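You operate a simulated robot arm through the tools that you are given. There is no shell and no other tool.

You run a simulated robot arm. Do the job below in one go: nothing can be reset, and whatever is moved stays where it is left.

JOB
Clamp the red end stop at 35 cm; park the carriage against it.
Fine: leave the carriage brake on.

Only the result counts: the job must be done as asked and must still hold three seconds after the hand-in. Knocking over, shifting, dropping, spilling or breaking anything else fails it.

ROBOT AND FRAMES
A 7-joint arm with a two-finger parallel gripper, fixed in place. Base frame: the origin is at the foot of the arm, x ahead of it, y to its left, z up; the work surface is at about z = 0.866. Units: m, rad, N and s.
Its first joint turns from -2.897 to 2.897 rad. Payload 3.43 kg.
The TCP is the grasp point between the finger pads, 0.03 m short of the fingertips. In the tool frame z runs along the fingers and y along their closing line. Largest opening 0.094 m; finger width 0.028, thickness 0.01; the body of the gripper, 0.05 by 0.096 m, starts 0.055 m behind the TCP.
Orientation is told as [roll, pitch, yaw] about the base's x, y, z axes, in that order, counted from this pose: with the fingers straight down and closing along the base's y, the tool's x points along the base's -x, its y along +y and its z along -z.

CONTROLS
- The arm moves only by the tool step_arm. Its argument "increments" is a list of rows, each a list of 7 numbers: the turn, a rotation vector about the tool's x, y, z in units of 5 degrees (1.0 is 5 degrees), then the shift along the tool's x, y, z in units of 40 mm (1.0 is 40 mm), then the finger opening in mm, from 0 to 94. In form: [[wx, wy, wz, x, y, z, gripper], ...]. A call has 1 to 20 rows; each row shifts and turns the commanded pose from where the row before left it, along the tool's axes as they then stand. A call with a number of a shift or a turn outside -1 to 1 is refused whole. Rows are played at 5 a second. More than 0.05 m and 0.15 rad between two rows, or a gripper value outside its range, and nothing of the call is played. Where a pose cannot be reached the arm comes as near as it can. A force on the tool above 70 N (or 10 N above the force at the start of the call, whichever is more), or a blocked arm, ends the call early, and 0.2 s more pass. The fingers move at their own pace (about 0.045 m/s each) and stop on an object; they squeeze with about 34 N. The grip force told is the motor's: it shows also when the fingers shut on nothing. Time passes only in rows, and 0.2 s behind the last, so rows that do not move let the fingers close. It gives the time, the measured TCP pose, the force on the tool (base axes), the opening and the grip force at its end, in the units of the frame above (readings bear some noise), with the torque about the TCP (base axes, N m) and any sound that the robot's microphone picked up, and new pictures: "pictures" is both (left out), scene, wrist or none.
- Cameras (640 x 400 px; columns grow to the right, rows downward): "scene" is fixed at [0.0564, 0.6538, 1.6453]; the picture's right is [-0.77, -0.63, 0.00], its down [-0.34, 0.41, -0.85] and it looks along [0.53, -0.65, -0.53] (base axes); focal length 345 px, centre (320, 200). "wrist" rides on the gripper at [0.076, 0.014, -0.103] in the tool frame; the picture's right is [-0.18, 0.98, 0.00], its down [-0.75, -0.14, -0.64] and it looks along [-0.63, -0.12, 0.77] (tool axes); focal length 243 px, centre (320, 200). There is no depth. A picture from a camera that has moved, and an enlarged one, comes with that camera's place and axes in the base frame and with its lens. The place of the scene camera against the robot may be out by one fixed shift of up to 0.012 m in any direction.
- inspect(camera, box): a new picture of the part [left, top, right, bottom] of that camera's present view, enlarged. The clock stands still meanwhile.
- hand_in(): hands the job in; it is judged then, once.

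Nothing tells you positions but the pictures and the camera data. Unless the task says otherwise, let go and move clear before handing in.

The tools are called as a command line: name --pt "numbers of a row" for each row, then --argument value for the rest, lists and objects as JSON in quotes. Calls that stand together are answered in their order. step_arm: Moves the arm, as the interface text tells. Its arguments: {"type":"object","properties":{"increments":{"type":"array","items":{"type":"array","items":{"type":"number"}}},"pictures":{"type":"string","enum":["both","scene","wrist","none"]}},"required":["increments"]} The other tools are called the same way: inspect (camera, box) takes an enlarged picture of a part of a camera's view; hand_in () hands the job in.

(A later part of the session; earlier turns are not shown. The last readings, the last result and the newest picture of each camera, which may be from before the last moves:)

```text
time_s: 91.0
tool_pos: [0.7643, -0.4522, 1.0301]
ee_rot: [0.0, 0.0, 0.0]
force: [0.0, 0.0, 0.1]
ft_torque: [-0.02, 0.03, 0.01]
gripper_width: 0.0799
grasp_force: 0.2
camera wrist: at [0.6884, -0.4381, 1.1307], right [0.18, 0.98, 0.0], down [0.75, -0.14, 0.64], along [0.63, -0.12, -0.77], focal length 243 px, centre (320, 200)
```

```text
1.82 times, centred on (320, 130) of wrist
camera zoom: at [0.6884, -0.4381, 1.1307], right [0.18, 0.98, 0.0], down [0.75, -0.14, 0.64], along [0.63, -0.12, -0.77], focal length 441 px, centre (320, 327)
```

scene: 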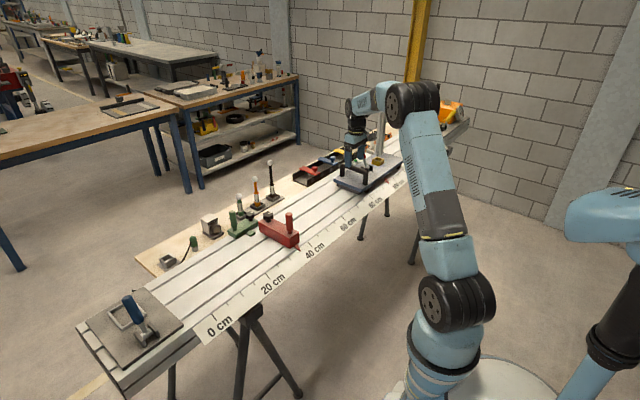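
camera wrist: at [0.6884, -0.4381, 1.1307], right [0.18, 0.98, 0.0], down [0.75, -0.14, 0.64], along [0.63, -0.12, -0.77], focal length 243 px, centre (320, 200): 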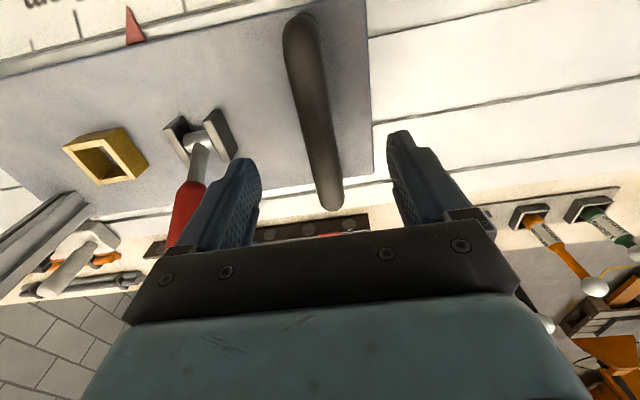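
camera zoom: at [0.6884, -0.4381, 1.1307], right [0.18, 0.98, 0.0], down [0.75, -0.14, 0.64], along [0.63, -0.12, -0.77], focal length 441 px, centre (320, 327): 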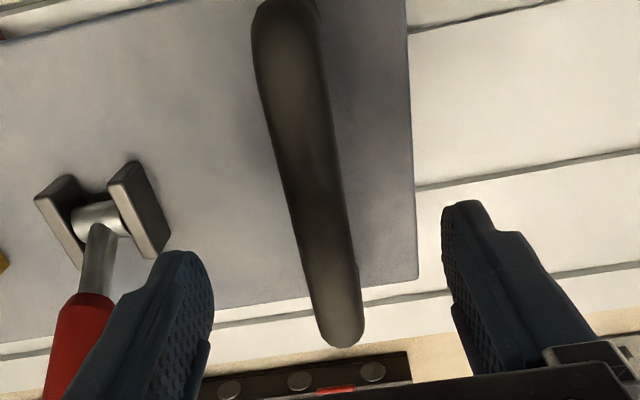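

step_arm --pt "0 0 0 0 0 0.75 80" --pt "0 0 0 0 0 0.7 80" --pt "0 0 0 0 0 0 80" --pt "0 0 0 0 0 0 5" --pt "0 0 0 0 0 0 5" --pt "0 0 0 0 0 0 5" --pt "0 0 0 0 0 0 5" --pt "0 0 0 0 0 0 5" --pictures "none"

step_arm --pt "0 0 0 0 0.05 0 5" --pt "0 0 0 0 0.1 0 5" --pt "0 0 0 0 0.1 0 5" --pt "0 0 0 0 0 0 5" --pictures "both"

inspect --camera "scene" --box '[320, 110, 420, 200]'

```text
time_s: 92.8
tool_pos: [0.7663, -0.4547, 0.9715]
ee_rot: [-0.001, 0.002, 0.001]
force: [-1.6, 3.1, -1.4]
ft_torque: [0.11, 0.03, 0.1]
gripper_width: 0.0264
grasp_force: 44.8
```

```text
time_s: 93.8
tool_pos: [0.7662, -0.4426, 0.9728]
ee_rot: [0.001, -0.001, 0.002]
force: [18.1, -1.0, -5.2]
ft_torque: [0.09, -0.2, -0.15]
gripper_width: 0.0264
grasp_force: 44.9
camera wrist: at [0.6892, -0.4281, 1.0723], right [0.18, 0.98, 0.0], down [0.75, -0.14, 0.64], along [0.63, -0.12, -0.77], focal length 243 px, centre (320, 200)
```

scene: 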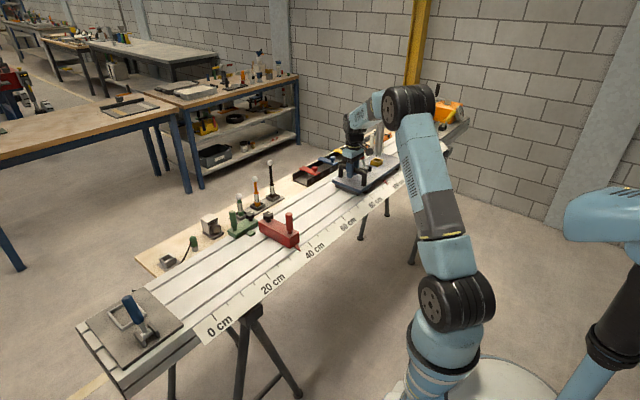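
wrist: 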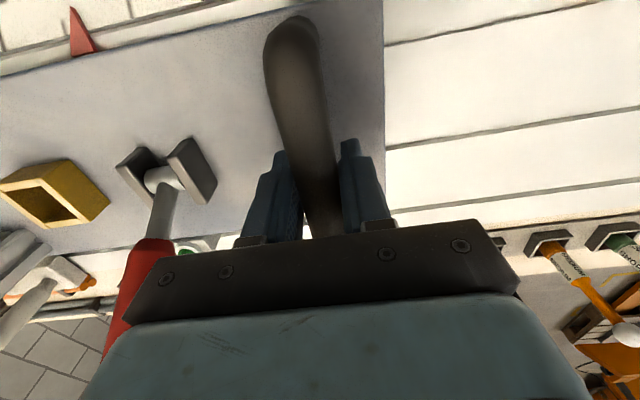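

```text
4.44 times, centred on (370, 155) of scene
camera zoom: at [0.0564, 0.6538, 1.6453], right [-0.77, -0.63, 0.0], down [-0.34, 0.41, -0.85], along [0.53, -0.65, -0.53], focal length 1533 px, centre (98, 400)
```

zoom: 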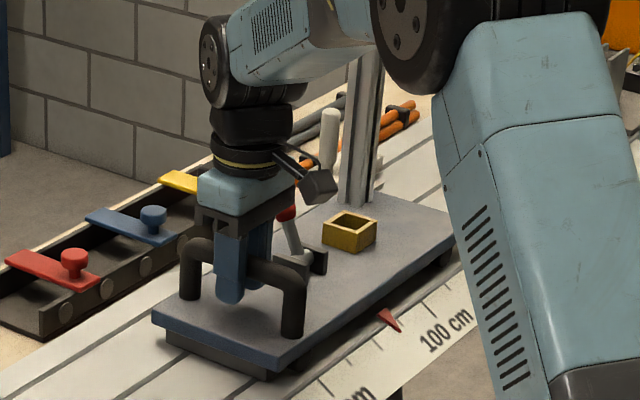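

The carriage slides freely now; the mast at its rear corner moves with it, well behind my hand. I draw it 0.30 m toward the stop, then look.

step_arm --pt "0 0 0 -0.02 0.25 0 5" --pt "0 0 0 0 0.5 0 5" --pt "0 0 0 0 0.5 0 5" --pt "0 0 0 0 0.5 0 5" --pt "0 0 0 0 0.5 0 5" --pt "0 0 0 0 0.5 0 5" --pt "0 0 0 0 0.5 0 5" --pt "0 0 0 0 0.25 0 5" --pt "0 0 0 0 0 0 5" --pictures "both"

```text
time_s: 95.8
tool_pos: [0.7649, -0.3027, 0.9715]
ee_rot: [0.0, 0.001, -0.001]
force: [8.9, 2.8, -10.0]
ft_torque: [-0.02, -0.21, -0.09]
gripper_width: 0.0262
grasp_force: 44.5
camera wrist: at [0.6894, -0.2883, 1.0724], right [0.18, 0.98, 0.0], down [0.75, -0.14, 0.64], along [0.63, -0.12, -0.77], focal length 243 px, centre (320, 200)
```

scene: 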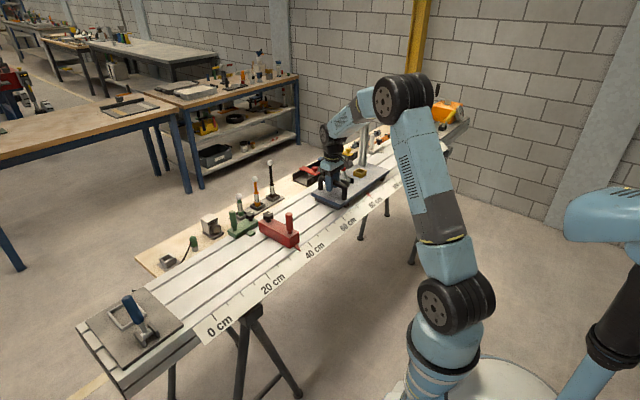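
wrist: 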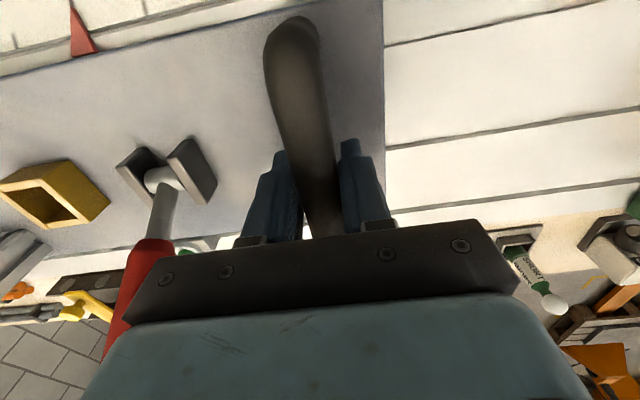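

inspect --camera "scene" --box '[300, 80, 430, 220]'

inspect --camera "scene" --box '[250, 170, 390, 260]'

```text
2.86 times, centred on (365, 150) of scene
camera zoom: at [0.0564, 0.6538, 1.6453], right [-0.77, -0.63, 0.0], down [-0.34, 0.41, -0.85], along [0.53, -0.65, -0.53], focal length 986 px, centre (191, 343)
```

zoom: 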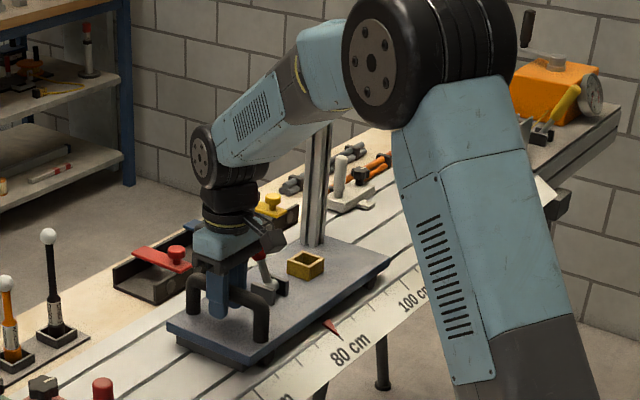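

```text
4.44 times, centred on (320, 215) of scene
camera zoom: at [0.0564, 0.6538, 1.6453], right [-0.77, -0.63, 0.0], down [-0.34, 0.41, -0.85], along [0.53, -0.65, -0.53], focal length 1533 px, centre (320, 133)
```

zoom: 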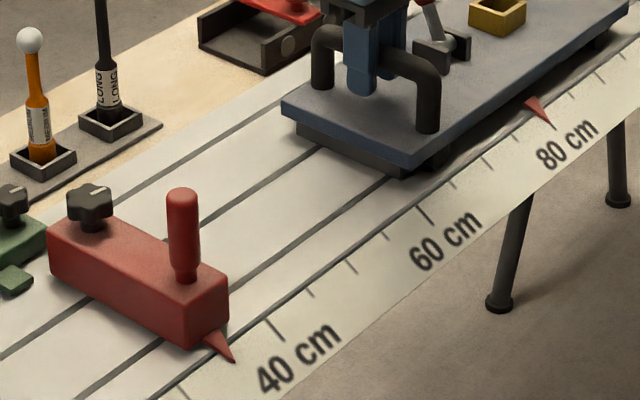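

All clear: the mast follows behind, and the path to the stop is free. I go on another 0.15 m, then slow down.

step_arm --pt "0 0 0 -0.01 0.25 0.01 5" --pt "0 0 0 0 0.5 0 5" --pt "0 0 0 0 0.5 0 5" --pt "0 0 0 0 0.5 0 5" --pt "0 0 0 0 0.5 0 5" --pt "0 0 0 0 0.5 0 5" --pt "0 0 0 0 0.5 0 5" --pt "0 0 0 0 0.4 0 5" --pt "0 0 0 0 0.25 0 5" --pt "0 0 0 0 0 0 5" --pictures "both"

inspect --camera "scene" --box '[240, 170, 360, 260]'

inspect --camera "wrist" --box '[340, 0, 640, 240]'

```text
time_s: 98.0
tool_pos: [0.7642, -0.1485, 0.9715]
ee_rot: [0.0, 0.001, 0.0]
force: [12.7, 1.8, -24.2]
ft_torque: [-0.02, 0.12, 0.04]
gripper_width: 0.0264
grasp_force: 44.4
camera wrist: at [0.6892, -0.1325, 1.0724], right [0.18, 0.98, 0.0], down [0.75, -0.14, 0.64], along [0.63, -0.12, -0.77], focal length 243 px, centre (320, 200)
```

scene: 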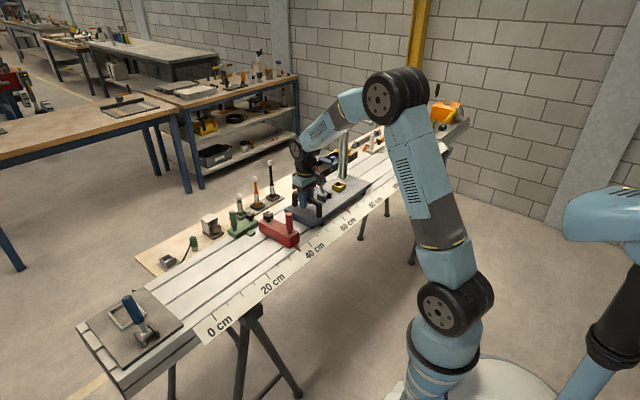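
wrist: 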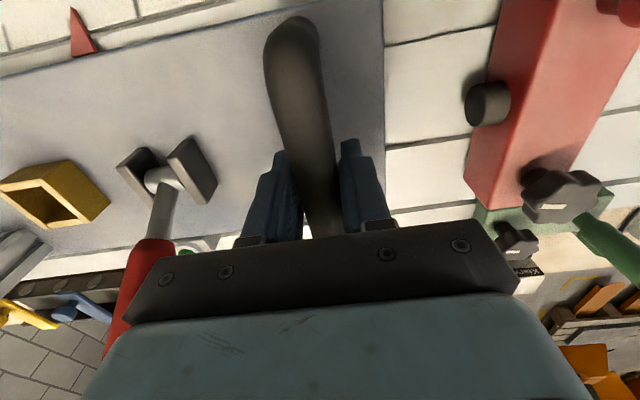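

```text
4.44 times, centred on (300, 215) of scene
camera zoom: at [0.0564, 0.6538, 1.6453], right [-0.77, -0.63, 0.0], down [-0.34, 0.41, -0.85], along [0.53, -0.65, -0.53], focal length 1533 px, centre (409, 133)
```

zoom: 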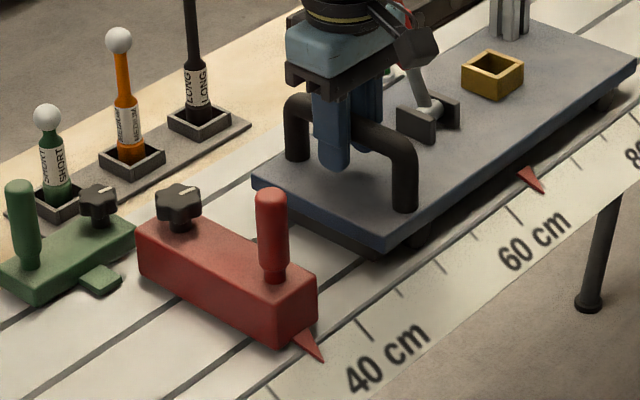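

```text
1.67 times, centred on (490, 120) of wrist
camera zoom: at [0.6892, -0.1325, 1.0724], right [0.18, 0.98, 0.0], down [0.75, -0.14, 0.64], along [0.63, -0.12, -0.77], focal length 404 px, centre (37, 333)
```

zoom: 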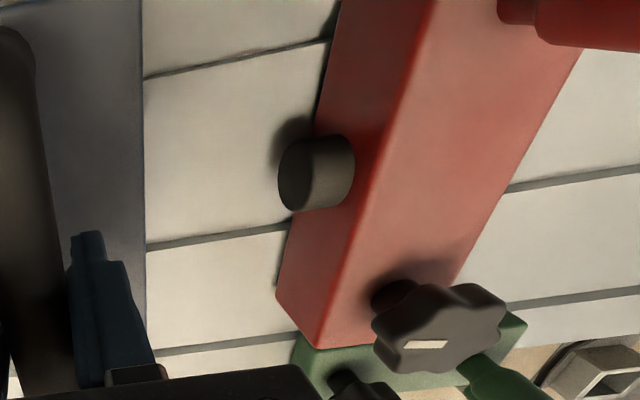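

The gap from the plate to the bumper is about 6 cm. I advance 45 mm slowly, then creep to contact.

step_arm --pt "0 0 0 -0.012 0.2 0.02 5" --pt "0 0 0 0 0.25 0 5" --pt "0 0 0 0 0.25 0 5" --pt "0 0 0 0 0.25 0 5" --pt "0 0 0 0 0.15 0 5" --pt "0 0 0 0 0 0 5" --pictures "wrist"

inspect --camera "wrist" --box '[340, 0, 560, 180]'

inspect --camera "scene" --box '[250, 190, 330, 260]'

```text
time_s: 99.4
tool_pos: [0.7655, -0.1044, 0.972]
ee_rot: [0.0, 0.002, -0.001]
force: [-4.9, -1.7, -10.1]
ft_torque: [0.06, 0.07, 0.01]
gripper_width: 0.0265
grasp_force: 45.1
camera wrist: at [0.6894, -0.0887, 1.0726], right [0.18, 0.98, 0.0], down [0.76, -0.14, 0.64], along [0.63, -0.12, -0.77], focal length 243 px, centre (320, 200)
```

wrist: 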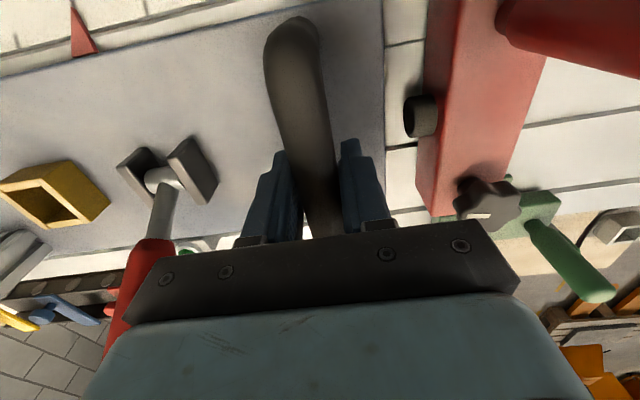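

```text
2.22 times, centred on (450, 90) of wrist
camera zoom: at [0.6894, -0.0887, 1.0726], right [0.18, 0.98, 0.0], down [0.76, -0.14, 0.64], along [0.63, -0.12, -0.77], focal length 539 px, centre (31, 444)
```

zoom: 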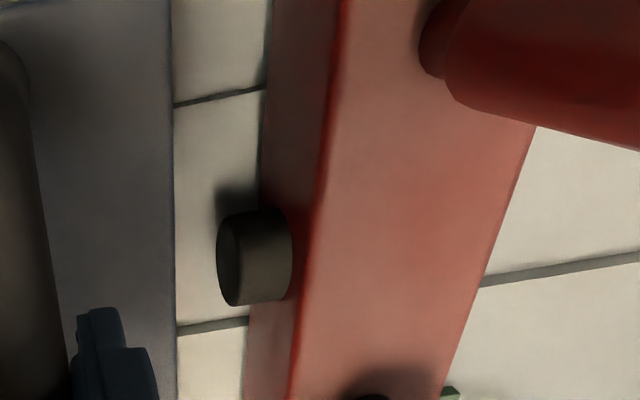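

```text
5.71 times, centred on (290, 225) of scene
camera zoom: at [0.0564, 0.6538, 1.6453], right [-0.77, -0.63, 0.0], down [-0.34, 0.41, -0.85], along [0.53, -0.65, -0.53], focal length 1971 px, centre (491, 57)
```

zoom: 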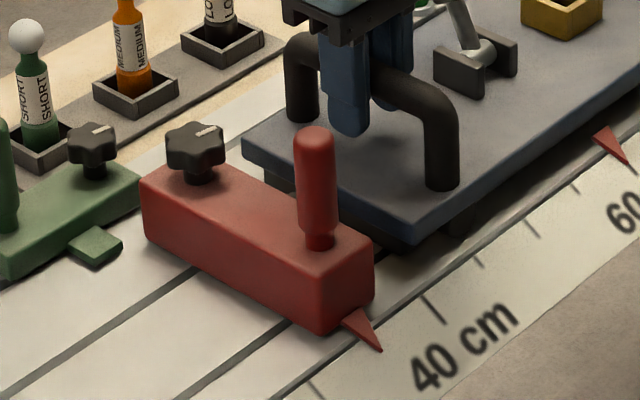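

About 2 cm remain. I creep in small steps and watch the y force for contact.

step_arm --pt "0 0 0 0 0.07 0.005 5" --pt "0 0 0 0 0.07 0 5" --pt "0 0 0 0 0.07 0 5" --pt "0 0 0 0 0.07 0 5" --pt "0 0 0 0 0.07 0 5" --pt "0 0 0 0 0 0 5" --pictures "none"

inspect --camera "wrist" --box '[340, 0, 560, 180]'

```text
time_s: 100.8
tool_pos: [0.7648, -0.0897, 0.9711]
ee_rot: [0.001, 0.001, 0.001]
force: [-9.5, -1.9, -15.9]
ft_torque: [0.02, 0.18, 0.0]
gripper_width: 0.0263
grasp_force: 44.9
```

```text
2.22 times, centred on (450, 90) of wrist
camera zoom: at [0.6893, -0.0747, 1.0725], right [0.18, 0.98, 0.0], down [0.75, -0.14, 0.64], along [0.63, -0.12, -0.77], focal length 539 px, centre (31, 444)
```

zoom: 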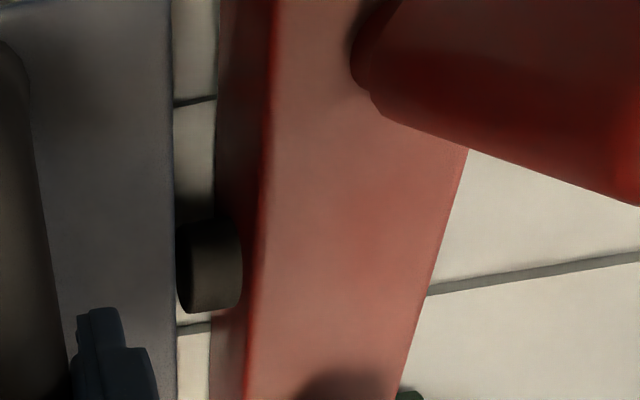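

step_arm --pt "0 0 0 0 0.05 0.005 5" --pt "0 0 0 0 0.05 0 5" --pt "0 0 0 0 0 0 5" --pictures "none"

inspect --camera "wrist" --box '[340, 0, 560, 180]'

inspect --camera "scene" --box '[290, 232, 320, 256]'

```text
time_s: 101.6
tool_pos: [0.7643, -0.0857, 0.9716]
ee_rot: [-0.001, 0.001, 0.0]
force: [-7.8, -3.7, -11.8]
ft_torque: [0.07, 0.26, 0.0]
gripper_width: 0.0265
grasp_force: 44.9
```

```text
2.22 times, centred on (450, 90) of wrist
camera zoom: at [0.6892, -0.0708, 1.0724], right [0.18, 0.98, 0.0], down [0.75, -0.14, 0.64], along [0.63, -0.12, -0.77], focal length 539 px, centre (31, 444)
```

zoom: 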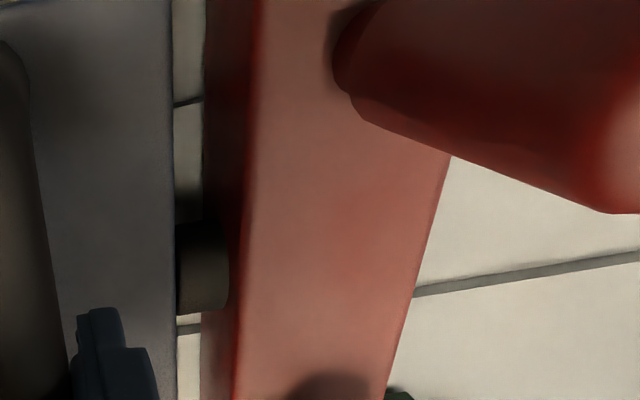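

```text
16.00 times, centred on (305, 244) of scene
camera zoom: at [0.0564, 0.6538, 1.6453], right [-0.77, -0.63, 0.0], down [-0.34, 0.41, -0.85], along [0.53, -0.65, -0.53], focal length 5520 px, centre (560, -504)
```

zoom: 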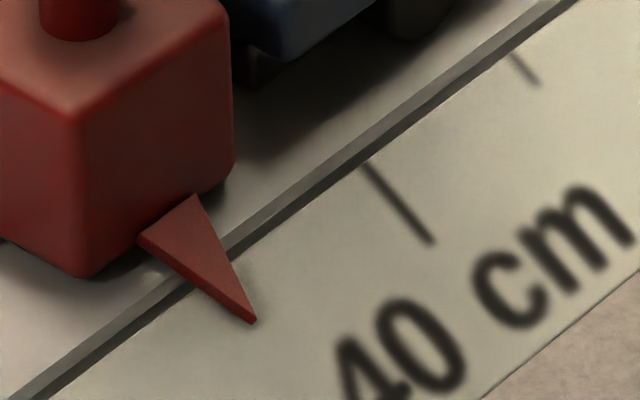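

step_arm --pt "0 0 0 0 0.03 0.005 5" --pt "0 0 0 0 0.03 0 5" --pt "0 0 0 0 0 0 5" --pictures "none"

step_arm --pt "0 0 0 0 0.025 0 5" --pt "0 0 0 0 0 0 5" --pictures "none"

inspect --camera "scene" --box '[250, 190, 330, 260]'

```text
time_s: 102.4
tool_pos: [0.7653, -0.0853, 0.9719]
ee_rot: [0.0, 0.001, -0.002]
force: [-4.1, -22.3, -5.3]
ft_torque: [-0.17, -0.22, 0.25]
gripper_width: 0.0262
grasp_force: 44.6
```

```text
time_s: 103.0
tool_pos: [0.7644, -0.0854, 0.9715]
ee_rot: [-0.001, 0.001, -0.004]
force: [0.6, -39.4, 1.6]
ft_torque: [-0.06, 0.25, 0.22]
gripper_width: 0.0261
grasp_force: 45.2
```

```text
5.71 times, centred on (290, 225) of scene
camera zoom: at [0.0564, 0.6538, 1.6453], right [-0.77, -0.63, 0.0], down [-0.34, 0.41, -0.85], along [0.53, -0.65, -0.53], focal length 1971 px, centre (491, 57)
```

zoom: 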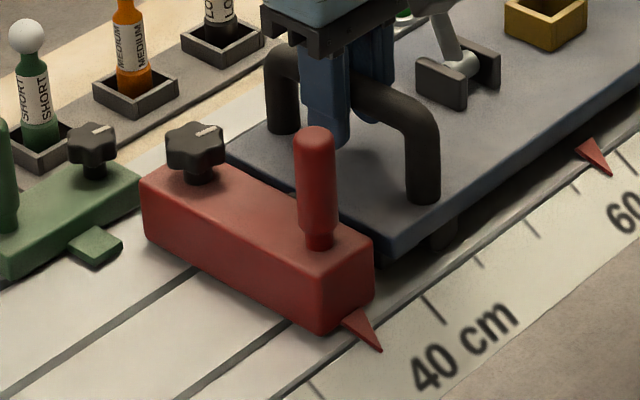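

Contact: the force rose to 39 N without motion, and the pointer has stayed at 35, so the clamp holds. I ease off the push, open, and rise to go for the brake lever.

step_arm --pt "0 0 0 0 -0.045 0 5" --pt "0 0 0 0 0 0 5" --pictures "wrist"

step_arm --pt "0 0 0 0 0 0 60" --pt "0 0 0 0 0 0 60" --pt "0 0 0 0 0 -0.7 60" --pt "0 0 0 0 0 -1 60" --pt "0 0 0 0 0 -1 60" --pt "0 0 0 0 0 -1 60" --pt "0 0 0 0 0 0 60" --pictures "both"

inspect --camera "scene" --box '[250, 170, 350, 260]'

inspect --camera "wrist" --box '[100, 0, 480, 240]'

```text
time_s: 103.6
tool_pos: [0.7661, -0.0872, 0.9706]
ee_rot: [0.0, 0.0, -0.002]
force: [4.8, -32.2, 10.9]
ft_torque: [0.19, 0.13, -0.13]
gripper_width: 0.0264
grasp_force: 45.0
camera wrist: at [0.689, -0.0707, 1.0723], right [0.19, 0.98, 0.0], down [0.75, -0.14, 0.64], along [0.63, -0.12, -0.77], focal length 243 px, centre (320, 200)
```

wrist: 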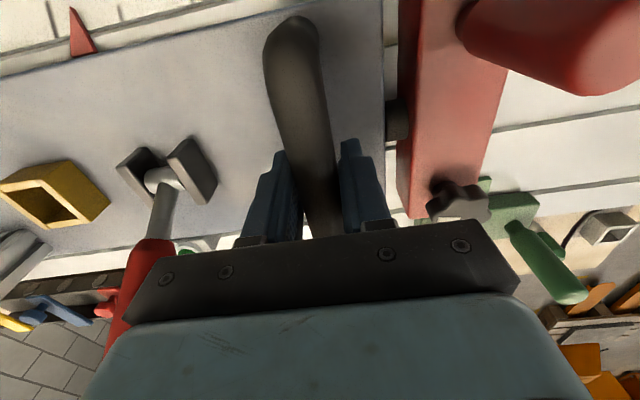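

```text
time_s: 105.2
tool_pos: [0.7648, -0.0829, 1.1195]
ee_rot: [0.001, 0.0, 0.0]
force: [-0.2, -0.6, 0.2]
ft_torque: [0.0, 0.03, 0.01]
gripper_width: 0.0601
grasp_force: 0.1
camera wrist: at [0.6887, -0.0679, 1.2203], right [0.18, 0.98, 0.0], down [0.75, -0.14, 0.64], along [0.63, -0.12, -0.77], focal length 243 px, centre (320, 200)
```

scene: 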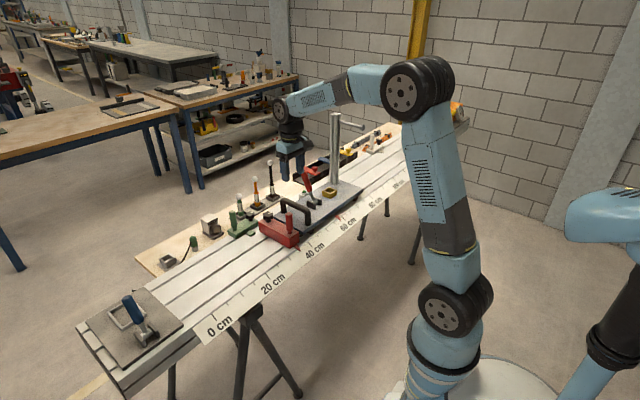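
wrist: 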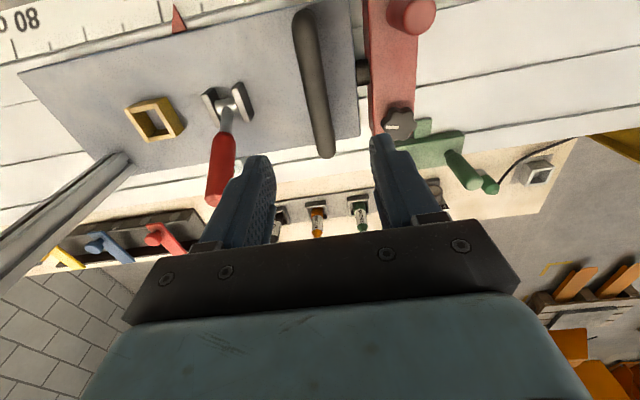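

```text
4.44 times, centred on (300, 215) of scene
camera zoom: at [0.0564, 0.6538, 1.6453], right [-0.77, -0.63, 0.0], down [-0.34, 0.41, -0.85], along [0.53, -0.65, -0.53], focal length 1533 px, centre (409, 133)
```

zoom: 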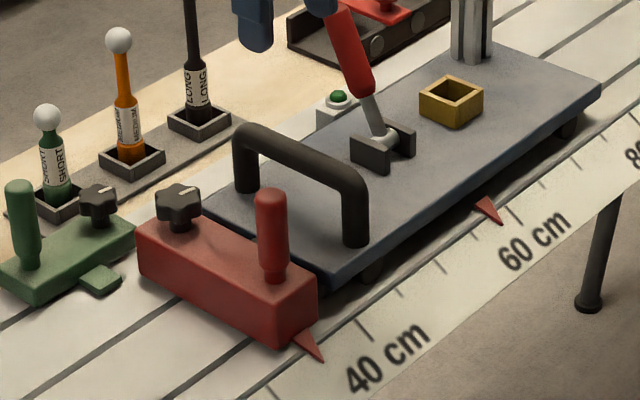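

```text
1.67 times, centred on (290, 120) of wrist
camera zoom: at [0.6887, -0.0679, 1.2203], right [0.18, 0.98, 0.0], down [0.75, -0.14, 0.64], along [0.63, -0.12, -0.77], focal length 404 px, centre (370, 333)
```

zoom: 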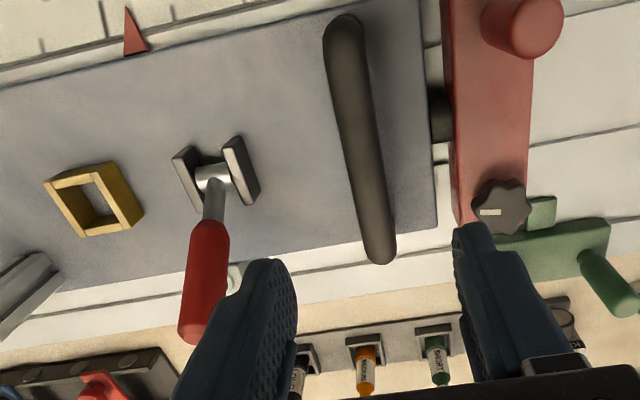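

The carriage is against the bumper. The brake lever is now near (0.81, −0.189), leaning +x. I move over it and check alignment before going down.

step_arm --pt "0 0 0 -0.36 -0.88 0 60" --pt "0 0 0 -0.36 -0.88 0 60" --pt "0 0 0 -0.36 -0.88 0 60" --pt "0 0 0 0 0 0.3 60" --pt "0 0 0 0 0 0 60" --pt "0 0 0 0 0 0 60" --pictures "both"

inspect --camera "wrist" --box '[220, 0, 440, 200]'

inspect --camera "scene" --box '[270, 90, 380, 230]'

```text
time_s: 106.6
tool_pos: [0.8084, -0.1892, 1.1065]
ee_rot: [0.0, 0.001, -0.001]
force: [-0.8, -0.1, -0.4]
ft_torque: [0.0, -0.01, 0.02]
gripper_width: 0.0599
grasp_force: 0.1
camera wrist: at [0.7327, -0.1745, 1.2075], right [0.18, 0.98, 0.0], down [0.75, -0.14, 0.64], along [0.63, -0.12, -0.77], focal length 243 px, centre (320, 200)
```

scene: 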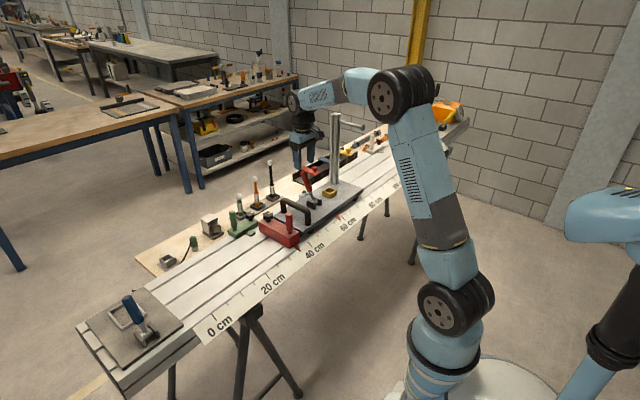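
wrist: 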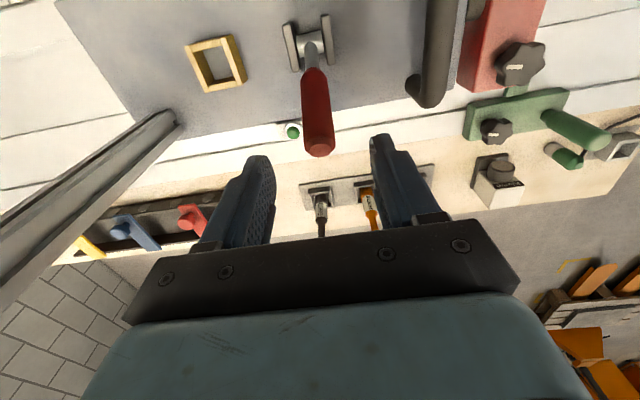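

```text
2.00 times, centred on (330, 100) of wrist
camera zoom: at [0.7327, -0.1745, 1.2075], right [0.18, 0.98, 0.0], down [0.75, -0.14, 0.64], along [0.63, -0.12, -0.77], focal length 485 px, centre (300, 400)
```

zoom: 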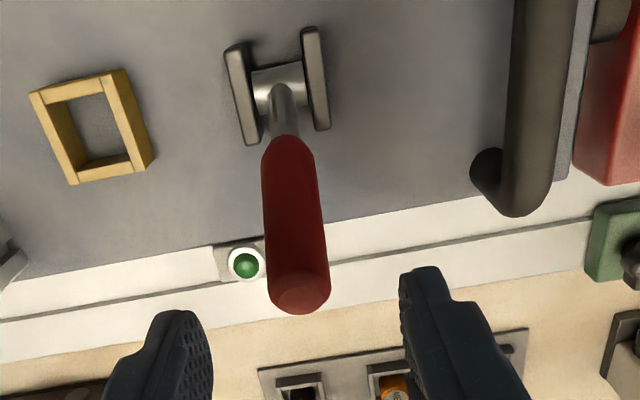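

```text
2.86 times, centred on (325, 160) of scene
camera zoom: at [0.0564, 0.6538, 1.6453], right [-0.77, -0.63, 0.0], down [-0.34, 0.41, -0.85], along [0.53, -0.65, -0.53], focal length 986 px, centre (306, 314)
```

zoom: 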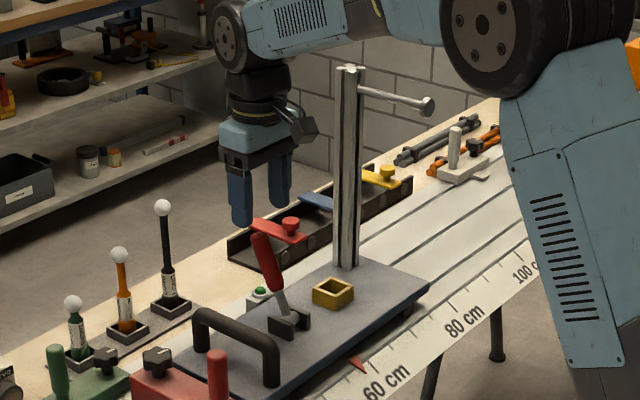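

Aligned within a millimetre (lever y≈−0.189). I lean 0.8 mm to the +y side so that gripping keeps the carriage against the stop, go down and close.

step_arm --pt "0 0 0 0 0.02 0.7 60" --pt "0 0 0 0 0 0.75 60" --pt "0 0 0 0 0 0.7 60" --pt "0 0 0 0 0 0 60" --pt "0 0 0 0 0 0 5" --pt "0 0 0 0 0 0 5" --pt "0 0 0 0 0 0 5" --pt "0 0 0 0 0 0 5" --pictures "wrist"

inspect --camera "scene" --box '[250, 170, 350, 260]'

```text
time_s: 108.4
tool_pos: [0.8088, -0.191, 1.0213]
ee_rot: [0.001, -0.002, -0.002]
force: [0.9, -3.7, -2.8]
ft_torque: [-0.04, -0.15, 0.06]
gripper_width: 0.0255
grasp_force: 44.3
camera wrist: at [0.7324, -0.1757, 1.1223], right [0.18, 0.98, 0.0], down [0.75, -0.14, 0.64], along [0.63, -0.12, -0.77], focal length 243 px, centre (320, 200)
```

wrist: 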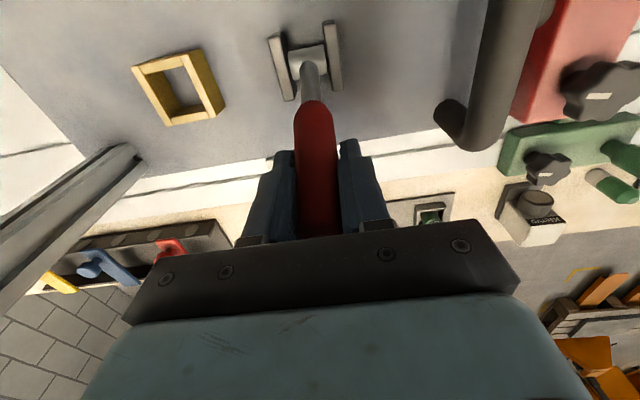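

```text
4.44 times, centred on (300, 215) of scene
camera zoom: at [0.0564, 0.6538, 1.6453], right [-0.77, -0.63, 0.0], down [-0.34, 0.41, -0.85], along [0.53, -0.65, -0.53], focal length 1533 px, centre (409, 133)
```

zoom: 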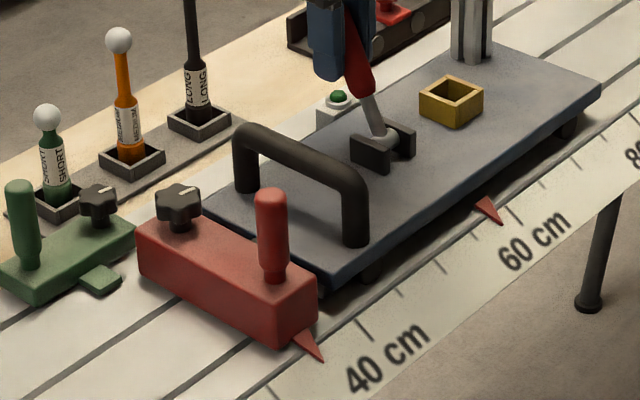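

Gripped, with the carriage still on the stop. I swing the lever back toward −x along the arc, with a slight +y bias, checking midway.

step_arm --pt "0 0 0 0.2025 0.02 -0.085 5" --pt "0 0 0 0.2075 0 -0.065 5" --pt "0 0 0 0.2125 0 -0.0475 5" --pt "0 0 0 0.2175 0 -0.0275 5" --pt "0 0 0 0.2175 0 -0.01 5" --pt "0 0 0 0 0 0 5" --pictures "wrist"

inspect --camera "scene" --box '[250, 150, 370, 260]'

```text
time_s: 109.8
tool_pos: [0.7649, -0.1909, 1.0302]
ee_rot: [0.001, 0.003, -0.001]
force: [5.4, -26.4, 7.7]
ft_torque: [-0.12, -0.45, 0.14]
gripper_width: 0.0238
grasp_force: 43.3
camera wrist: at [0.6891, -0.1755, 1.1314], right [0.19, 0.98, 0.0], down [0.75, -0.14, 0.64], along [0.63, -0.12, -0.77], focal length 243 px, centre (320, 200)
```

wrist: 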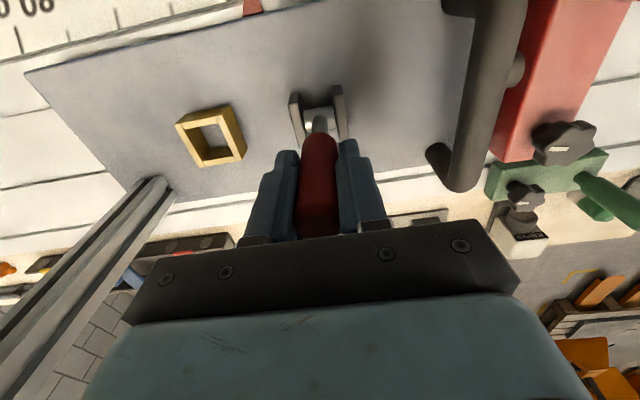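

```text
3.64 times, centred on (310, 205) of scene
camera zoom: at [0.0564, 0.6538, 1.6453], right [-0.77, -0.63, 0.0], down [-0.34, 0.41, -0.85], along [0.53, -0.65, -0.53], focal length 1254 px, centre (356, 182)
```

zoom: 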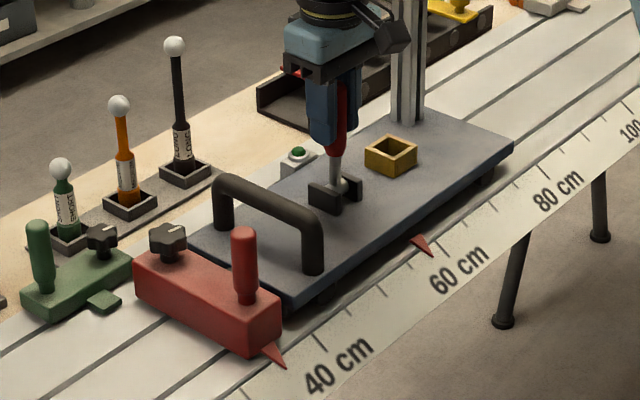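

The lever is vertical and the carriage is pressed against the stop with ~26 N. I ease the bias a little and finish the swing toward −25°.

step_arm --pt "0 0 0 0.2175 -0.012 0.01 5" --pt "0 0 0 0.2175 0 0.0275 5" --pt "0 0 0 0.2125 0 0.0475 5" --pt "0 0 0 0.2075 0 0.065 5" --pt "0 0 0 0 0 0 5" --pictures "wrist"

inspect --camera "scene" --box '[250, 150, 370, 260]'

```text
time_s: 111.0
tool_pos: [0.7324, -0.1905, 1.0228]
ee_rot: [0.001, 0.001, -0.003]
force: [8.9, -35.1, 1.3]
ft_torque: [0.17, -0.78, 0.04]
gripper_width: 0.025
grasp_force: 17.5
camera wrist: at [0.6559, -0.1752, 1.1252], right [0.19, 0.98, 0.0], down [0.75, -0.14, 0.64], along [0.63, -0.12, -0.77], focal length 243 px, centre (320, 200)
```

wrist: 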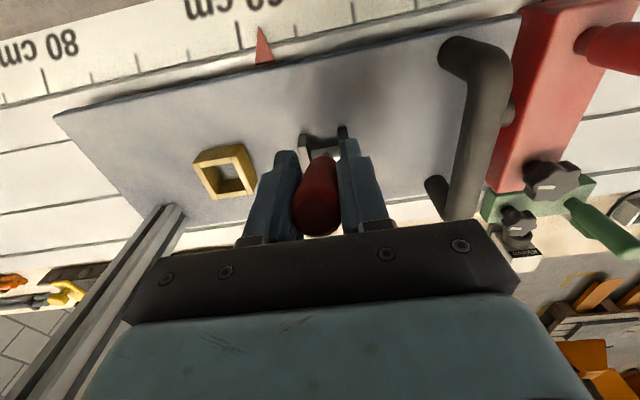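

```text
3.64 times, centred on (310, 205) of scene
camera zoom: at [0.0564, 0.6538, 1.6453], right [-0.77, -0.63, 0.0], down [-0.34, 0.41, -0.85], along [0.53, -0.65, -0.53], focal length 1254 px, centre (356, 182)
```

zoom: 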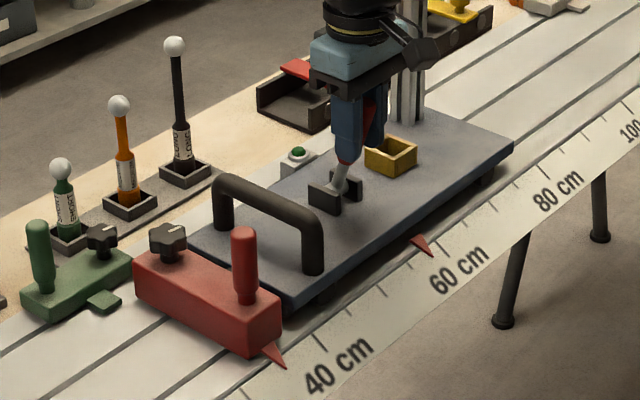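

step_arm --pt "0 0 0 0.2025 -0.025 0.085 5" --pt "0 0 0 0.06 0 0.02 5" --pt "0 0 0 0 0 0 5" --pictures "wrist"

inspect --camera "scene" --box '[250, 150, 370, 260]'

```text
time_s: 111.8
tool_pos: [0.7234, -0.1903, 1.0217]
ee_rot: [-0.001, -0.001, -0.001]
force: [21.3, -30.6, 10.3]
ft_torque: [0.1, -2.25, 0.14]
gripper_width: 0.025
grasp_force: 45.1
camera wrist: at [0.6469, -0.1756, 1.1217], right [0.18, 0.98, 0.0], down [0.75, -0.14, 0.64], along [0.63, -0.12, -0.77], focal length 243 px, centre (320, 200)
```

wrist: 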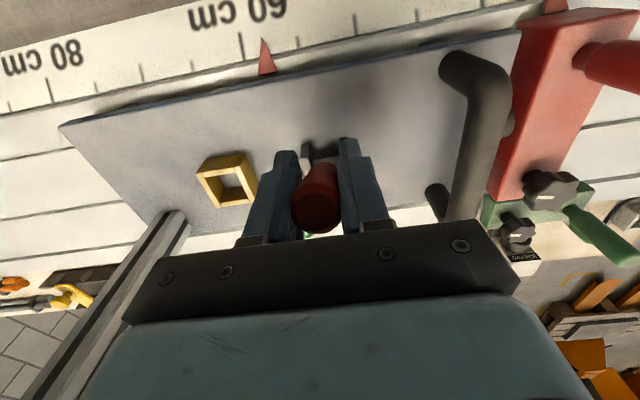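

```text
3.64 times, centred on (310, 205) of scene
camera zoom: at [0.0564, 0.6538, 1.6453], right [-0.77, -0.63, 0.0], down [-0.34, 0.41, -0.85], along [0.53, -0.65, -0.53], focal length 1254 px, centre (356, 182)
```

zoom: 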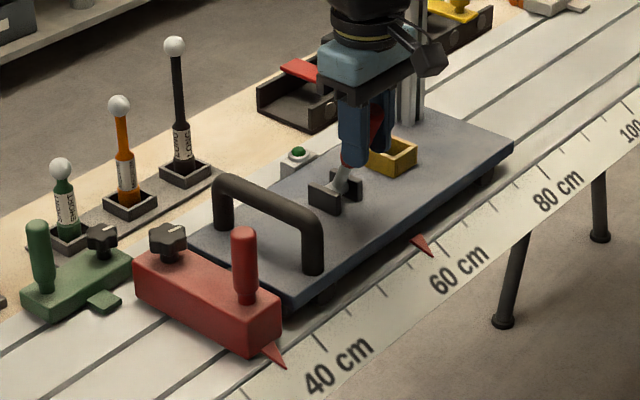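

step_arm --pt "0 0 0 0.05 -0.01 0.02 5" --pt "0 0 0 0 0 0 5" --pictures "none"

```text
time_s: 112.4
tool_pos: [0.7216, -0.1909, 1.0207]
ee_rot: [0.0, -0.003, 0.0]
force: [29.4, -25.6, 18.6]
ft_torque: [0.08, -1.66, 0.04]
gripper_width: 0.0251
grasp_force: 45.1
```

step_arm --pt "0 0 0 0.06 -0.01 0.01 5" --pt "0 0 0 0 0 0 5" --pictures "wrist"

inspect --camera "wrist" --box '[220, 40, 440, 240]'

```text
time_s: 113.0
tool_pos: [0.7205, -0.1906, 1.0198]
ee_rot: [0.0, -0.005, 0.001]
force: [46.7, -17.6, 15.7]
ft_torque: [0.11, -0.86, 0.06]
gripper_width: 0.0252
grasp_force: 45.6
camera wrist: at [0.6447, -0.1756, 1.1206], right [0.18, 0.98, 0.0], down [0.75, -0.14, 0.65], along [0.63, -0.12, -0.76], focal length 243 px, centre (320, 200)
```

wrist: 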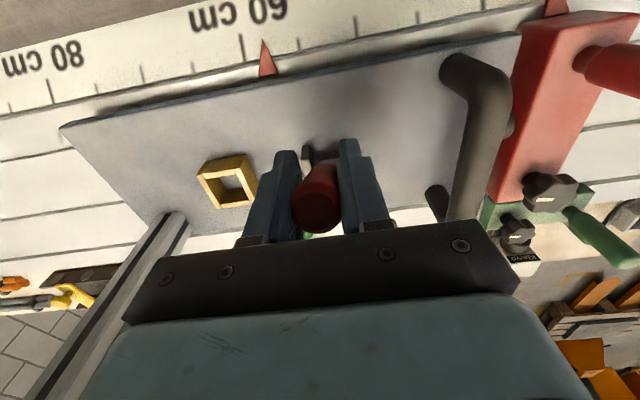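

```text
2.00 times, centred on (330, 140) of wrist
camera zoom: at [0.6447, -0.1756, 1.1206], right [0.18, 0.98, 0.0], down [0.75, -0.14, 0.65], along [0.63, -0.12, -0.76], focal length 485 px, centre (300, 320)
```

zoom: 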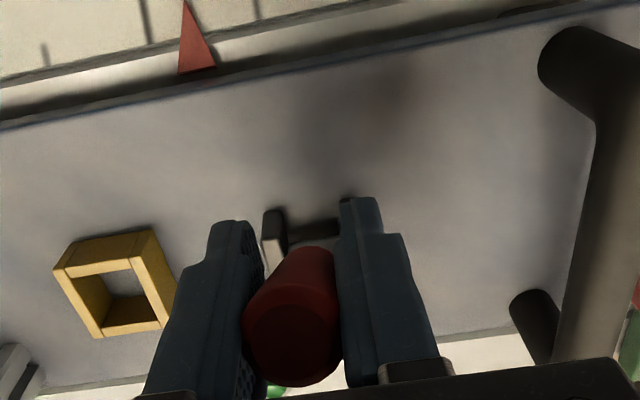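

The lever is at its end (47 N, no further motion), just as it was at the start. I unload the x push and test the brake with a mild pull along −y.

step_arm --pt "0 0 0 -0.1 -0.025 -0.02 5" --pt "0 0 0 0 0 0 5" --pictures "none"

step_arm --pt "0 0 0 0 -0.035 0 5" --pt "0 0 0 0 0 0 5" --pictures "wrist"

```text
time_s: 113.6
tool_pos: [0.7224, -0.1908, 1.0203]
ee_rot: [-0.001, 0.002, 0.002]
force: [17.6, -2.6, 21.8]
ft_torque: [-0.04, -0.62, 0.1]
gripper_width: 0.0252
grasp_force: 44.7
```

```text
time_s: 114.2
tool_pos: [0.7225, -0.1899, 1.0195]
ee_rot: [0.002, 0.002, 0.002]
force: [12.7, 14.7, 15.9]
ft_torque: [-0.07, -0.31, 0.08]
gripper_width: 0.0255
grasp_force: 45.1
camera wrist: at [0.6457, -0.176, 1.1213], right [0.18, 0.98, 0.0], down [0.76, -0.14, 0.64], along [0.63, -0.12, -0.77], focal length 243 px, centre (320, 200)
```

wrist: 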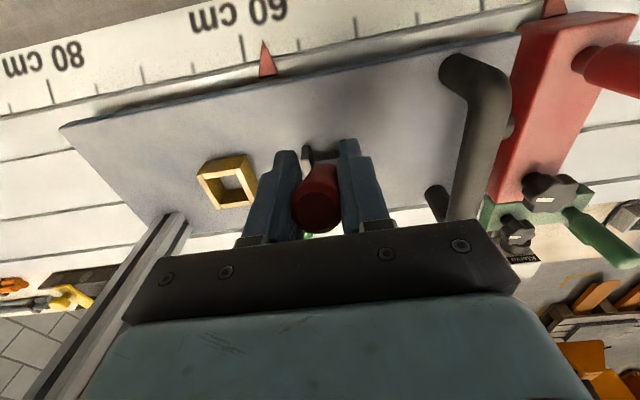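

The carriage holds against a 15 N pull, so the brake is on. I neutralise the load, open, and rise clear.

step_arm --pt "0 0 0 -0.02 0.03 -0.02 5" --pt "0 0 0 0 0 0 5" --pt "0 0 0 0 0 0 60" --pt "0 0 0 0 0 0 60" --pt "0 0 0 0 0 0 60" --pt "0 0 0 0 0 -0.6 60" --pt "0 0 0 0 0 -1 60" --pt "0 0 0 0 0 -1 60" --pt "0 0 0 0 0 -1 60" --pt "0 0 0 0 0 0 60" --pictures "both"

inspect --camera "scene" --box '[240, 150, 370, 260]'

inspect --camera "wrist" --box '[180, 0, 480, 220]'

inspect --camera "scene" --box '[290, 232, 320, 256]'

```text
time_s: 116.4
tool_pos: [0.7214, -0.194, 1.1642]
ee_rot: [-0.001, 0.0, -0.001]
force: [0.5, 0.8, 0.0]
ft_torque: [-0.02, 0.03, 0.02]
gripper_width: 0.0601
grasp_force: 0.0
camera wrist: at [0.6461, -0.1781, 1.2655], right [0.18, 0.98, 0.0], down [0.75, -0.14, 0.64], along [0.63, -0.12, -0.77], focal length 243 px, centre (320, 200)
```

scene: 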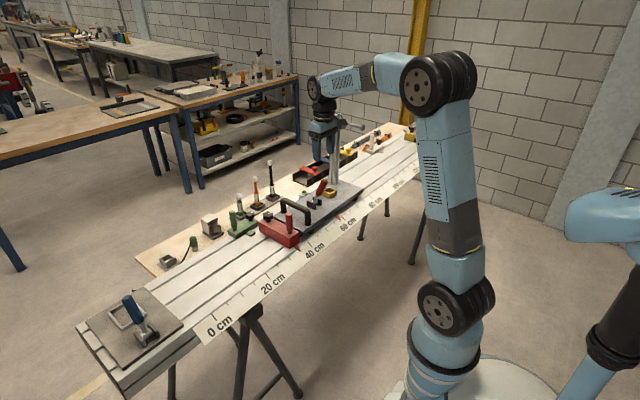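
wrist: 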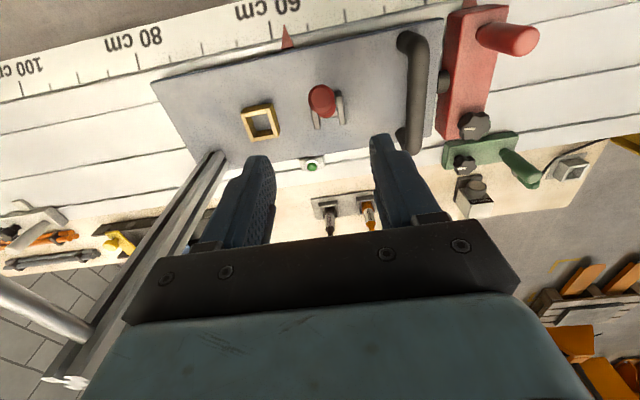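

```text
3.64 times, centred on (305, 205) of scene
camera zoom: at [0.0564, 0.6538, 1.6453], right [-0.77, -0.63, 0.0], down [-0.34, 0.41, -0.85], along [0.53, -0.65, -0.53], focal length 1254 px, centre (374, 182)
```

zoom: 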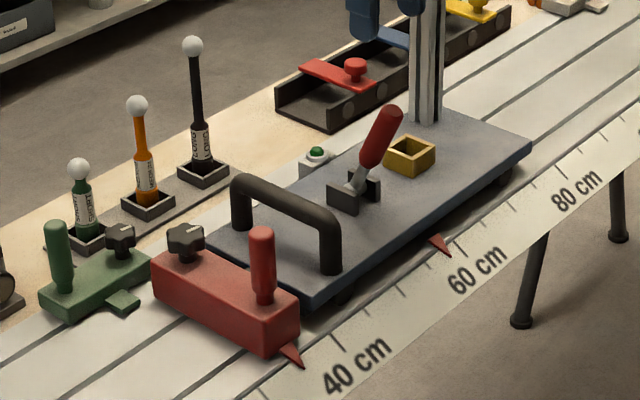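

```text
1.82 times, centred on (330, 110) of wrist
camera zoom: at [0.6461, -0.1781, 1.2655], right [0.18, 0.98, 0.0], down [0.75, -0.14, 0.64], along [0.63, -0.12, -0.77], focal length 441 px, centre (302, 364)
```

zoom: 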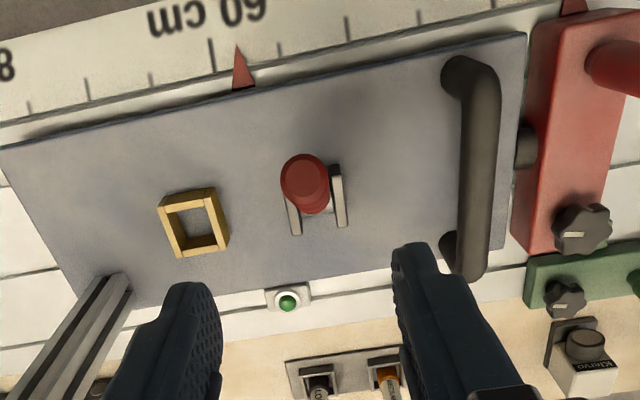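

```text
16.00 times, centred on (305, 244) of scene
camera zoom: at [0.0564, 0.6538, 1.6453], right [-0.77, -0.63, 0.0], down [-0.34, 0.41, -0.85], along [0.53, -0.65, -0.53], focal length 5520 px, centre (560, -504)
```

zoom: 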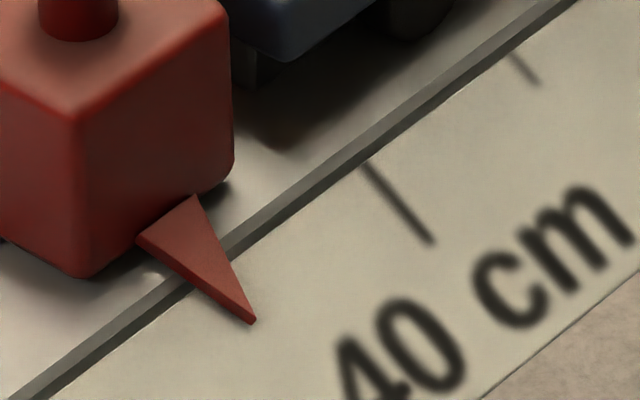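

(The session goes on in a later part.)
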